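You operate a simulated robot arm through the tools that you are given. There is no shell and no other tool. Be economical: measure what you need, move in short steps, check, and stop when the job is done.

You run a simulated robot arm. Do the job below in one go: nothing can be reset, and whatever is moved stays where it is left.

Task
Take the wire bunch with white tape and leave it on the brown long sheet.
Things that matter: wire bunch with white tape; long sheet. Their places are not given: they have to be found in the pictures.

It is judged by the outcome, as a careful person would: the job done as asked, and still so three seconds after it is handed in. It fails if anything else is knocked over, pushed out of place, dropped, spilled or broken.

Robot
A 7-joint arm with a two-finger parallel gripper, fixed in place. Base frame: the origin is at the foot of the arm, x ahead of it, y to its left, z up; the work surface is at about z = 0. Lengths are in mm, angles in rad, forces in N, time in s.
With the tool pointing down near the work surface it reaches from about 240 to 620 mm from the base axis. Its first joint turns from -1.152 to 1.152 rad. Payload 2.6 kg.
Tool frame: the origin (TCP) lies between the finger pads and is the grasp point; the fingertips stand 30 mm ahead of it; z points along the fingers, y is the line along which they close. The gripper opens to 94 mm. The fingers are 28 mm wide and 10 mm thick; the gripper's body (50 by 96 mm) begins 55 mm behind the TCP.
Orientation is that of the tool frame in the base frame, as [roll, pitch, yaw] about the fixed x, y, z axes, in that order (R = Rz(yaw) Ry(pitch) Rx(roll)). With the fingers straight down and closing along the base's y, the tool's x points along the base's -x, its y along +y and its z along -z.

Tools
- The arm moves only by the tool nudge_tool. Its argument "motion" is a list of rows, each a list of 3 entries, a list of its own where there are three numbers: the shift along the tool's x, y, z in mm, then the turn, a rotation vector about the tool's x, y, z in degrees, then the closure, from 0 (fully open) to 1 (shut). In form: [[[dx, dy, dz], [rx, ry, rz], hand], ...]. A call has 1 to 20 rows; each row shifts and turns the commanded pose from where the row before left it, along the tool's axes as they then stand. Rows are played at 5 a second. More than 50 mm and 0.15 rad between two rows, or a gripper value outside its range, and nothing of the call is played. Where a pose cannot be reached the arm comes as near as it can. A force on the tool above 40 N (or 10 N above the force at the start of the call, whichever is more), or a blocked arm, ends the call early, and 0.2 s more pass. Each finger travels about 72 mm/s and halts on what it meets, pressing with about 29 N; the grip force reading is that of the motor and also rises with nothing between the fingers. The clock runs only during rows and for 0.2 s after the last one: add rows that do not move to give the fingers time. It gives the time, the measured TCP pose, the force on the tool (base axes), the opening and the grip force at its end, in the units of the frame above (readings bear some noise), and new pictures: "show" is both (left out), scene, wrist or none.
- Cameras (640 x 400 px; columns grow to the right, rows downward): "scene" is fixed at [37.3, 430.3, 569.4]; the picture's right is [-0.77, -0.64, 0.00], its down [-0.32, 0.39, -0.86] and it looks along [0.55, -0.66, -0.51] (base axes); focal length 350 px, centre (320, 200). "wrist" rides on the gripper at [-37, 0, -58] in the tool frame; the picture's right is [0.00, -1.00, 0.00], its down [0.97, 0.00, -0.24] and it looks along [0.24, 0.00, 0.97] (tool axes); focal length 218 px, centre (320, 200).
- locate(camera, pixels): for up to 12 pixels [column, row] of the newest picture of that camera ("zoom" is the newest enlarged one), the place [x, y, z] in the base frame of the surface seen there, good to about 2 mm. No time passes.
- close_up(camera, box): a new picture of the part [left, top, right, bottom] of that camera's present view, enlarged. No time passes.
- job_done(): hands the job in; it is judged then, once.

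Keep the steps short. Do not move on a guess: measure, check each grasp and each placing, and mend mistakes. In all there are 60 turns and 120 pictures (those below and enlarged ones count). Leave the gripper open and the arm clear of the work at the hand-in unless told otherwise, and finish with a single line.

The tools are called after "Emit:" as a command line: name --argument value ..., lists and objects as JSON in quotes. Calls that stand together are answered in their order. nudge_tool: Moves the arm, as the interface text tells. Its arguments: {"type":"object","properties":{"motion":{"type":"array"},"show":{"type":"string","enum":["both","scene","wrist","none"]}},"required":["motion"]} The other tools are called the same way: locate (camera, pixels) gives the place of the surface under pixels of a picture; close_up (camera, box) takes an enlarged picture of a part of a camera's view; job_done () hands the job in.

At the start:

```text
t: 0.0
position: [425.9, 154.5, 304.7]
ee_rot: [3.141, 0.001, 3.141]
ft_force: [0.1, 0.3, 0.1]
width: 94.0
grasp_force: 0.0
```

scene: 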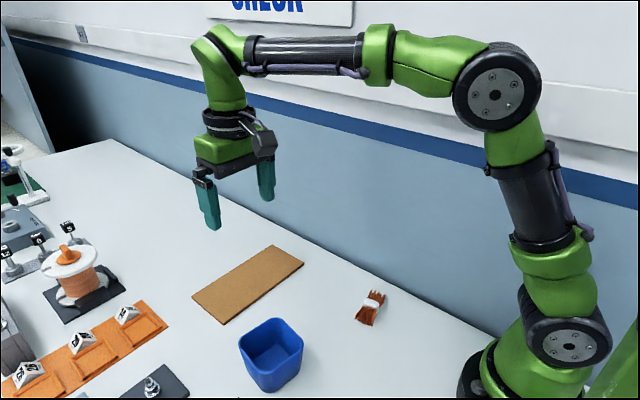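
wrist: 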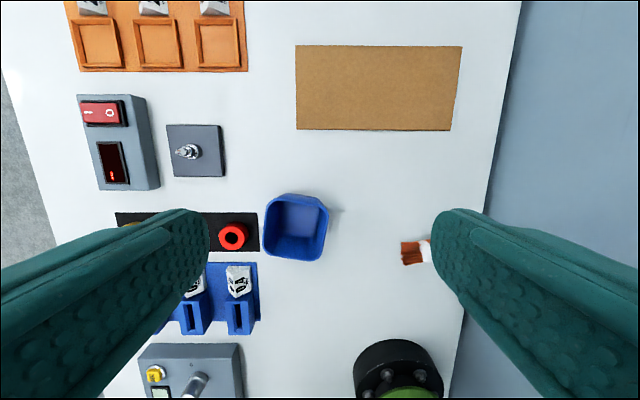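

I see the wire bunch with white tape near scene (371,307) and the brown sheet near (249,283). I'll enlarge and measure both.

Emit:
close_up --camera "scene" --box '[330, 270, 410, 340]'

Emit:
locate --camera "scene" --pixels '[[371, 307], [376, 293], [366, 318], [249, 283], [272, 246], [303, 264], [222, 323], [193, 297], [384, 330], [272, 325]]'

```text
5.71 times, centred on (370, 305) of scene
```

zoom: 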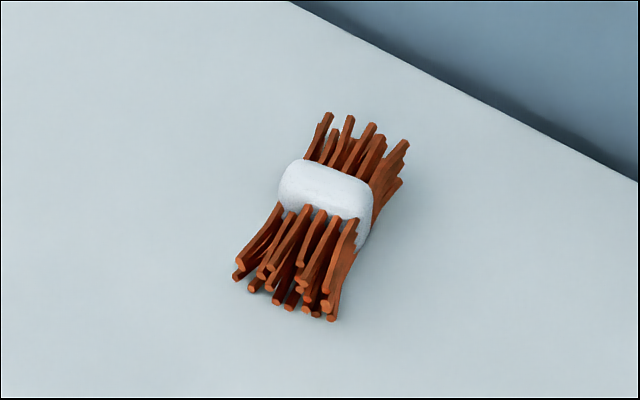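

```text
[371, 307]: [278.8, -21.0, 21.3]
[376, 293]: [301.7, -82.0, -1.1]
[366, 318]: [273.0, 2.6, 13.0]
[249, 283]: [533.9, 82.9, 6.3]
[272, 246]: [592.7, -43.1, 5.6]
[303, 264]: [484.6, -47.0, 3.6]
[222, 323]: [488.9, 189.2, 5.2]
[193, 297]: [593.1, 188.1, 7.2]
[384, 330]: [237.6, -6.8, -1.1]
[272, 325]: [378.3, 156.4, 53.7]
```

The bunch is near (278, -20), about 21 mm high. The sheet spans x 487–593 and y -45 to 189, with its top at about z 5. I'll measure the bunch's outline in the zoom.

Emit:
locate --camera "zoom" --pixels '[[325, 188], [290, 180], [365, 195], [325, 165], [240, 265], [330, 315], [328, 118], [403, 145], [365, 240], [398, 182], [283, 300], [320, 212]]'

```text
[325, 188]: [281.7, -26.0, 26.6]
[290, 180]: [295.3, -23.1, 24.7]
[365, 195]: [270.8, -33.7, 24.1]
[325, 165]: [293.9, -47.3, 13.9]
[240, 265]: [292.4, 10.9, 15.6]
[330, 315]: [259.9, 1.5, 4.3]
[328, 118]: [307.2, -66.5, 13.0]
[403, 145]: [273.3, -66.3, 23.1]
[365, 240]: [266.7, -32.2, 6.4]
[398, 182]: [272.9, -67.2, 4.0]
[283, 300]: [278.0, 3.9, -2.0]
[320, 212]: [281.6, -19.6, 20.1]
```

The bunch runs roughly along y with the tape near (282, -33). I'll move above it for a straight-down look.

Emit:
nudge_tool --motion '[[[25, -37, 20], [0, 0, 0], 0], [[25, -37, 20], [0, 0, 0], 0], [[25, -37, 20], [0, 0, 0], 0], [[25, -37, 20], [0, 0, 0], 0], [[26, -38, 20], [0, 0, 0], 0], [[0, 0, 0], [0, 0, 0], 0]]' --show "wrist"

```text
refused: row 5 steps farther than a row can; nothing moved
```

Row 5 was slightly too long, so I'll use smaller steps.

Emit:
nudge_tool --motion '[[[21, -31, 17], [0, 0, 0], 0], [[21, -31, 17], [0, 0, 0], 0], [[21, -31, 17], [0, 0, 0], 0], [[21, -31, 17], [0, 0, 0], 0], [[21, -31, 17], [0, 0, 0], 0], [[21, -32, 17], [0, 0, 0], 0], [[0, 0, 0], [0, 0, 0], 0]]' --show "wrist"

```text
t: 1.6
position: [300.4, -34.9, 202.0]
ee_rot: [3.141, 0.0, -3.141]
ft_force: [-0.5, 0.1, 0.7]
width: 94.1
grasp_force: 0.0
```

wrist: 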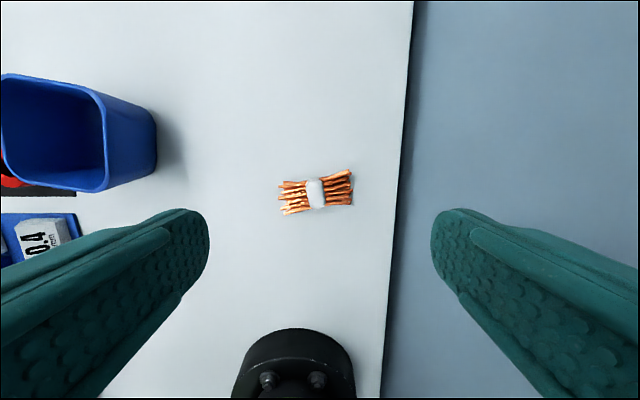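

The bunch is clear in the wrist picture near (315,193). I'll zoom in for its axis.

Emit:
close_up --camera "wrist" --box '[267, 163, 363, 223]'

Emit:
locate --camera "wrist" --pixels '[[315, 193], [315, 180], [318, 206], [282, 197], [350, 187], [308, 194], [322, 192], [265, 380]]'

```text
6.67 times, centred on (315, 193) of wrist
```

zoom: 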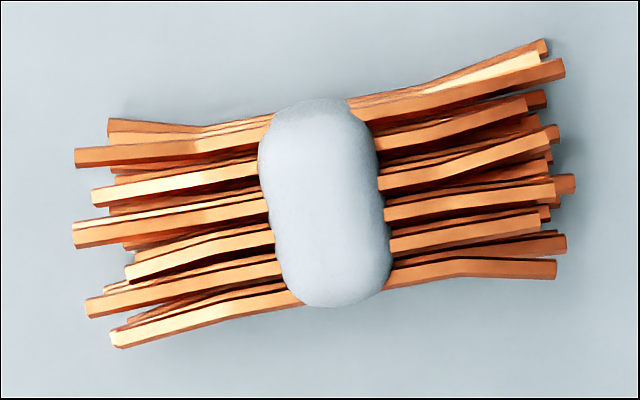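

```text
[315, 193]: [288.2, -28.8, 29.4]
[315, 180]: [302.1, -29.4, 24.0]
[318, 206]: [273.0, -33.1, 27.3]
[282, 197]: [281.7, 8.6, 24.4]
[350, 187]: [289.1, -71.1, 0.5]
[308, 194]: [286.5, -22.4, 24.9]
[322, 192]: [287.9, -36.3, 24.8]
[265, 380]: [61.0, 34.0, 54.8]
```

The tape is centred at about (287, -30) and its top is at z 28. The bunch is roughly 32 mm wide, with its axis 9° off y. I'll turn the tool 81° so the fingers close across the tape.

Emit:
nudge_tool --motion '[[[0, 0, 0], [0, 0, 8.1], 0], [[0, 0, 0], [0, 0, 8.1], 0], [[0, 0, 0], [0, 0, 8.1], 0], [[0, 0, 0], [0, 0, 8.1], 0], [[0, 0, 0], [0, 0, 8.1], 0], [[0, 0, 0], [0, 0, 8.1], 0], [[0, 0, 0], [0, 0, 8.1], 0], [[0, 0, 0], [0, 0, 8.1], 0], [[0, 0, 0], [0, 0, 8.1], 0], [[0, 0, 0], [0, 0, 8.1], 0], [[0, 0, 0], [0, 0, 0], 0]]' --show "both"

```text
t: 4.0
position: [300.8, -33.6, 201.3]
ee_rot: [3.141, 0.001, 1.728]
ft_force: [0.9, -0.5, -0.1]
width: 94.3
grasp_force: 0.0
```

scene: 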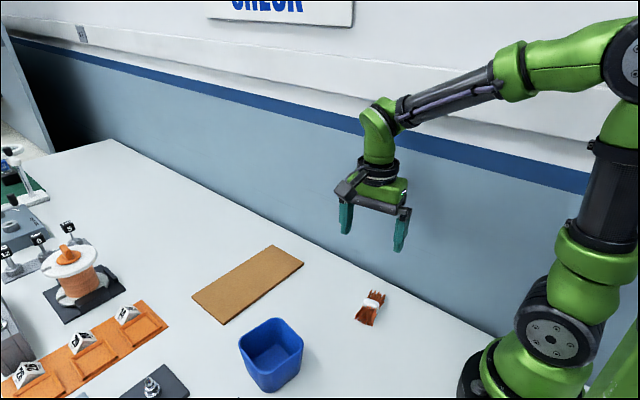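
wrist: 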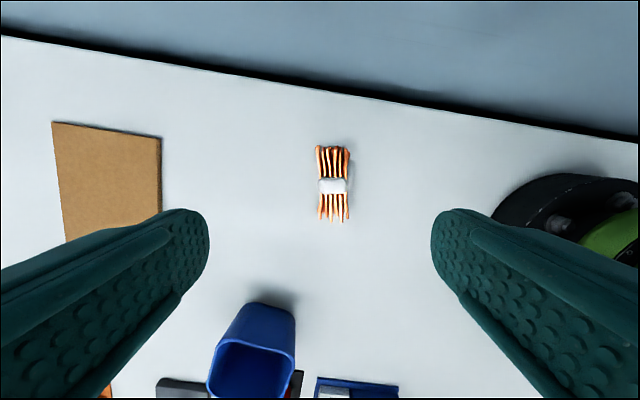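

The tool is aligned with the bunch. I'll check the tape's sides at (320,186), (333,186) and (346,186).

Emit:
locate --camera "wrist" --pixels '[[321, 187], [333, 186], [345, 186], [333, 180], [333, 192], [330, 150], [333, 218]]'

```text
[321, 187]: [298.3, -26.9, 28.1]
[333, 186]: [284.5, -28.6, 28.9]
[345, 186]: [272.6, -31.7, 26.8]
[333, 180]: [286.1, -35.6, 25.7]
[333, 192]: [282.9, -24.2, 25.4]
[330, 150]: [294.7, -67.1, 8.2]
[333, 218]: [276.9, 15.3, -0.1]
```

The centre is about (285.5, -29.5). I'll centre over it and descend to about z 80.

Emit:
nudge_tool --motion '[[[6.4, -14.5, 0], [0, 0, 0], 0], [[0, 0, 40], [0, 0, 0], 0], [[0, 0, 40], [0, 0, 0], 0], [[0, 0, 40], [0, 0, 0], 0], [[0, 0, 0], [0, 0, 0], 0]]' --show "wrist"

```text
t: 5.2
position: [284.1, -32.0, 81.7]
ee_rot: [3.141, 0.0, 1.728]
ft_force: [0.6, 0.3, 0.3]
width: 94.0
grasp_force: 0.1
```

wrist: 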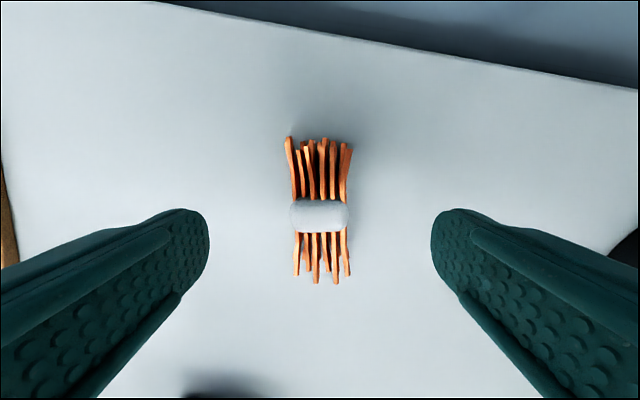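

The tape sits midway between the fingers. I'll descend to TCP z ≈ 34, with the tips about 4 mm above the table.

Emit:
nudge_tool --motion '[[[2, 0, 24], [0, 0, 0], 0], [[0, 0, 16], [0, 0, 0], 0], [[0, 0, 7], [0, 0, 0], 0], [[0, 0, 0], [0, 0, 0], 0]]' --show "wrist"

```text
t: 6.2
position: [283.7, -27.0, 36.4]
ee_rot: [-3.141, 0.0, 1.728]
ft_force: [-0.1, 0.7, -0.3]
width: 94.3
grasp_force: 0.0
```

wrist: 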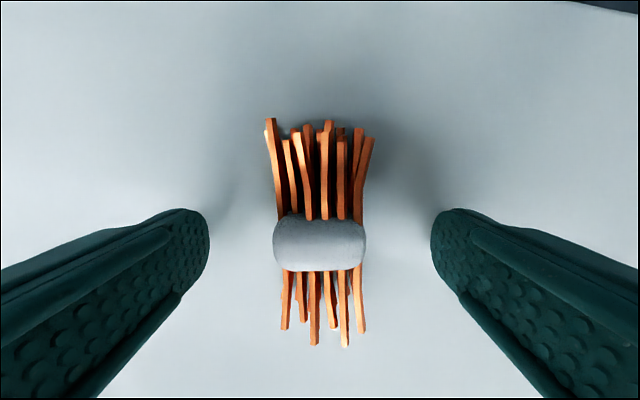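

Position is good, so I'll lower 2 mm and close gradually.

Emit:
nudge_tool --motion '[[[-2, 0, 2], [0, 0, 0], 0.2], [[0, 0, 0], [0, 0, 0], 0.45], [[0, 0, 0], [0, 0, 0], 0.65], [[0, 0, 0], [0, 0, 0], 0.8], [[0, 0, 0], [0, 0, 0], 0.8], [[0, 0, 0], [0, 0, 0], 0.8]]' --show "wrist"

```text
t: 7.6
position: [284.9, -30.0, 34.9]
ee_rot: [3.139, -0.001, 1.727]
ft_force: [-1.1, 0.7, 17.0]
width: 37.5
grasp_force: 28.8
```

wrist: 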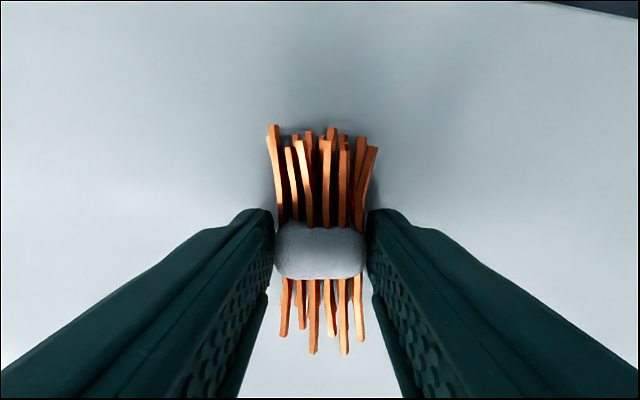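

It is held at 37.5 mm with 28.8 N. I'll lift gently and check.

Emit:
nudge_tool --motion '[[[0, 0, -5], [0, 0, 0], 0.8], [[0, 0, -15], [0, 0, 0], 0.8], [[0, 0, -30], [0, 0, 0], 0.8], [[0, 0, -30], [0, 0, 0], 0.8], [[0, 0, 0], [0, 0, 0], 0.8]]'

```text
t: 8.8
position: [283.3, -28.2, 113.9]
ee_rot: [3.14, 0.001, 1.728]
ft_force: [-0.1, -0.4, -0.7]
width: 36.8
grasp_force: 29.0
```

scene: 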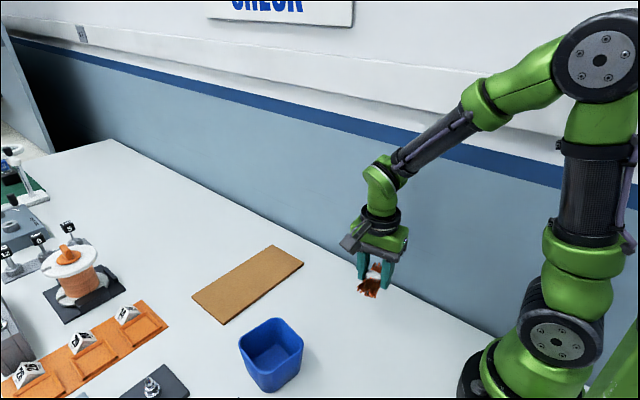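
wrist: 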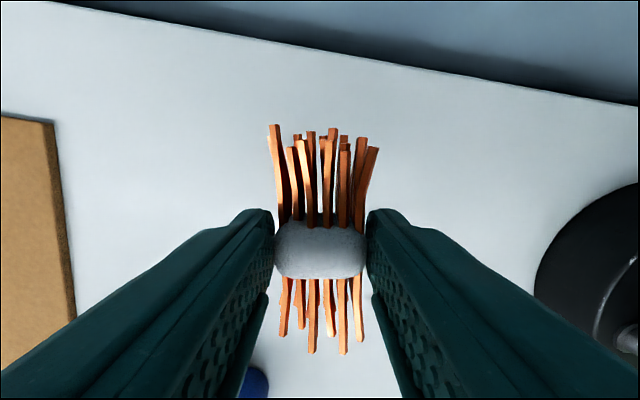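

The bunch hangs securely. I'll carry it over the sheet to about (540, 65).

Emit:
nudge_tool --motion '[[[6.5, 33.5, 0], [0, 0, 0], 0.8], [[6.5, 33.5, 0], [0, 0, 0], 0.8], [[6.5, 33.5, 0], [0, 0, 0], 0.8], [[6.5, 33.5, 0], [0, 0, 0], 0.8], [[6.5, 33.5, 0], [0, 0, 0], 0.8], [[6.5, 33.5, 0], [0, 0, 0], 0.8], [[6.5, 33.5, 0], [0, 0, 0], 0.8], [[6.5, 33.5, 0], [0, 0, 0], 0.8], [[0, 0, 0], [0, 0, 0], 0.8], [[0, 0, 0], [0, 0, 0], 0.8]]'

```text
t: 11.0
position: [546.0, 62.6, 111.0]
ee_rot: [-3.141, -0.001, 1.726]
ft_force: [-0.2, -0.4, -0.6]
width: 36.9
grasp_force: 28.9
```

scene: 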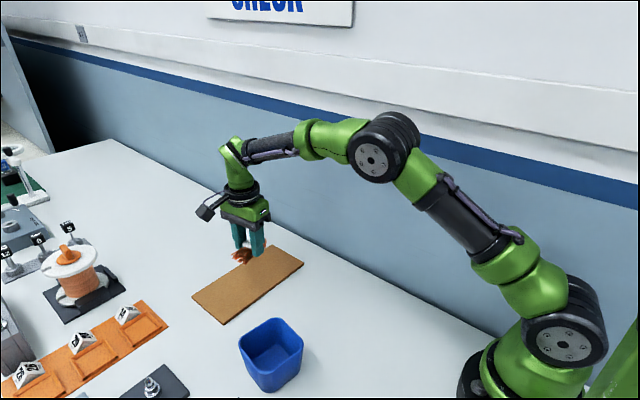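
wrist: 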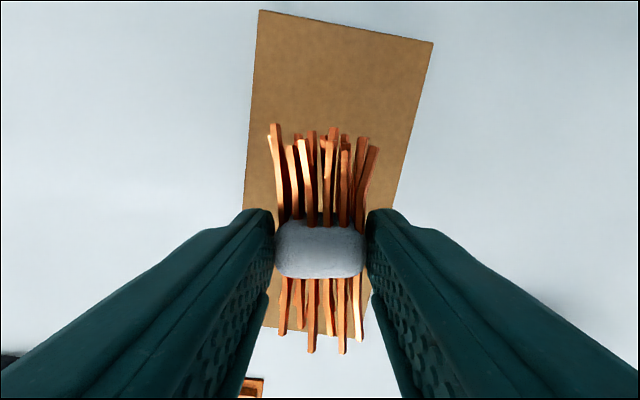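

I'm over the sheet. I'll lower toward TCP z ≈ 43 and shift 5 mm toward the sheet's midline.

Emit:
nudge_tool --motion '[[[0, -5, 25], [0, 0, 0], 0.8], [[0, 0, 25], [0, 0, 0], 0.8], [[0, 0, 12], [0, 0, 0], 0.8], [[0, 0, 5], [0, 0, 0], 0.8], [[0, 0, 0], [0, 0, 0], 0.8], [[0, 0, 0], [0, 0, 0], 0.8]]'

```text
t: 12.4
position: [537.0, 61.4, 45.3]
ee_rot: [3.141, 0.001, 1.728]
ft_force: [1.0, -0.2, -1.3]
width: 36.9
grasp_force: 28.8
```

scene: 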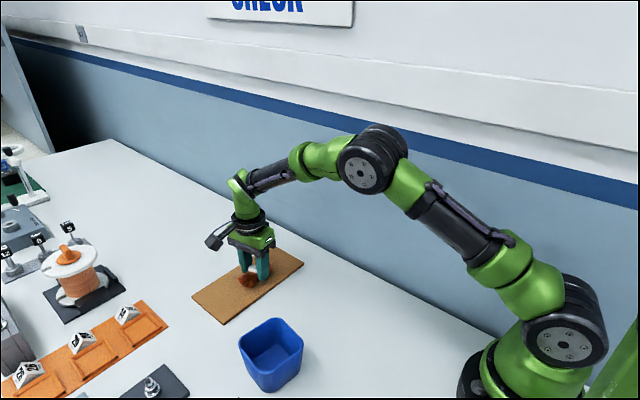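
wrist: 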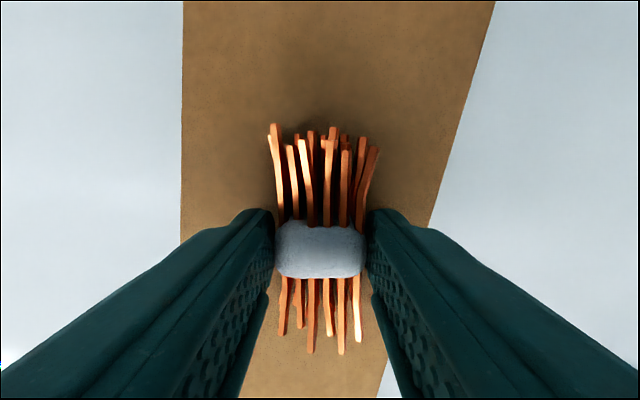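

No contact yet at z 45. I'll go down in 1.5 mm steps until the force rises.

Emit:
nudge_tool --motion '[[[0, 0, 1.5], [0, 0, 0], 0.8], [[0, 0, 1.5], [0, 0, 0], 0.8], [[0, 0, 0], [0, 0, 0], 0.8]]' --show "none"

```text
t: 13.2
position: [536.4, 62.3, 41.5]
ee_rot: [3.14, 0.0, 1.729]
ft_force: [-0.3, 0.1, -0.3]
width: 37.0
grasp_force: 29.0
```

Still no contact, so two more small steps.

Emit:
nudge_tool --motion '[[[0, 0, 1], [0, 0, 0], 0.8], [[0, 0, 1], [0, 0, 0], 0.8], [[0, 0, 0], [0, 0, 0], 0.8]]' --show "wrist"

```text
t: 14.0
position: [536.7, 63.4, 43.0]
ee_rot: [3.139, 0.0, 1.727]
ft_force: [-4.9, 0.5, 13.6]
width: 37.1
grasp_force: 29.3
```

wrist: 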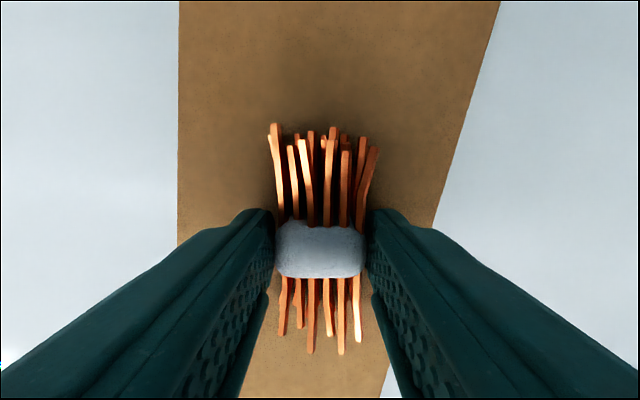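

Contact at 13.6 N means the bunch is on the sheet. I'll ease up 0.5 mm and open, with the fingertips staying above the sheet.

Emit:
nudge_tool --motion '[[[0, 0, -0.5], [0, 0, 0], 0.7], [[0, 0, 0], [0, 0, 0], 0.55], [[0, 0, 0], [0, 0, 0], 0.4], [[0, 0, 0], [0, 0, 0], 0.2], [[0, 0, 0], [0, 0, 0], 0.2], [[0, 0, 0], [0, 0, 0], 0.2]]' --show "wrist"

```text
t: 15.4
position: [537.2, 63.3, 41.6]
ee_rot: [3.142, 0.0, 1.729]
ft_force: [-0.2, -0.3, -0.2]
width: 75.0
grasp_force: 0.1
```

wrist: 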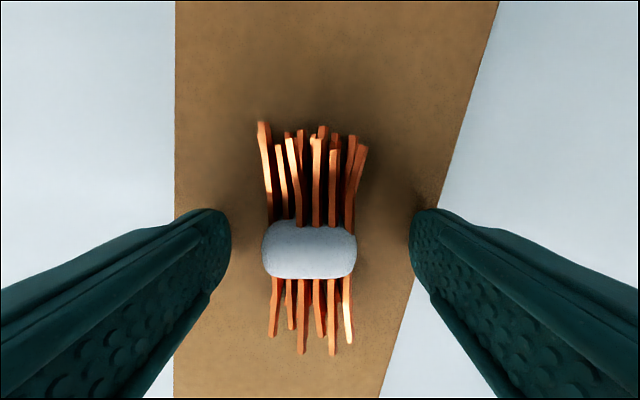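

The bunch is free and lying on the sheet. I'll raise the arm straight up, open fully, and check.

Emit:
nudge_tool --motion '[[[0, 0, -20], [0, 0, 0], 0.2], [[0, 0, -40], [0, 0, 0], 0.1], [[0, 0, -45], [0, 0, 0], 0], [[0, 0, -45], [0, 0, 0], 0], [[0, 0, 0], [0, 0, 0], 0], [[0, 0, 0], [0, 0, 0], 0]]'

```text
t: 16.8
position: [537.6, 62.5, 189.6]
ee_rot: [-3.141, 0.001, 1.728]
ft_force: [1.1, 0.2, -0.1]
width: 94.0
grasp_force: 0.1
```

scene: 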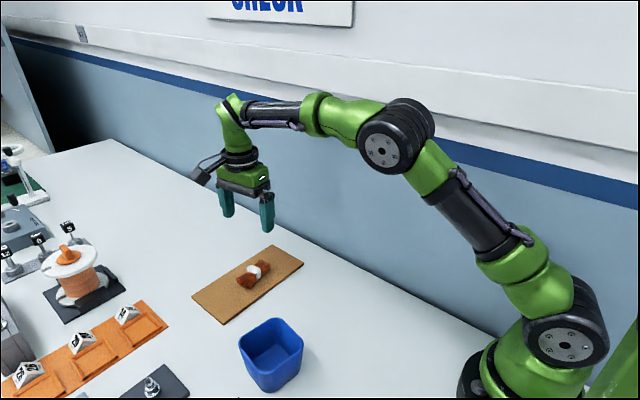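
wrist: 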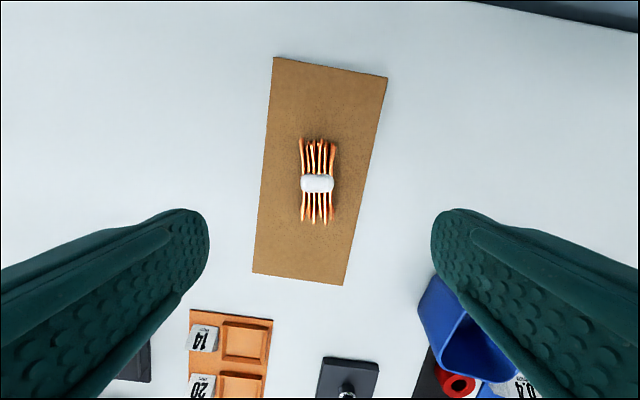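

The bunch lies fully on the brown sheet, the sheet and everything else are where they were, and the open gripper is clear. I'll hand the job in.

Emit:
job_done

```text
The job is handed in.
```

The wire bunch with white tape is lying on the brown long sheet, nothing else was moved, and the arm is clear with the gripper open.
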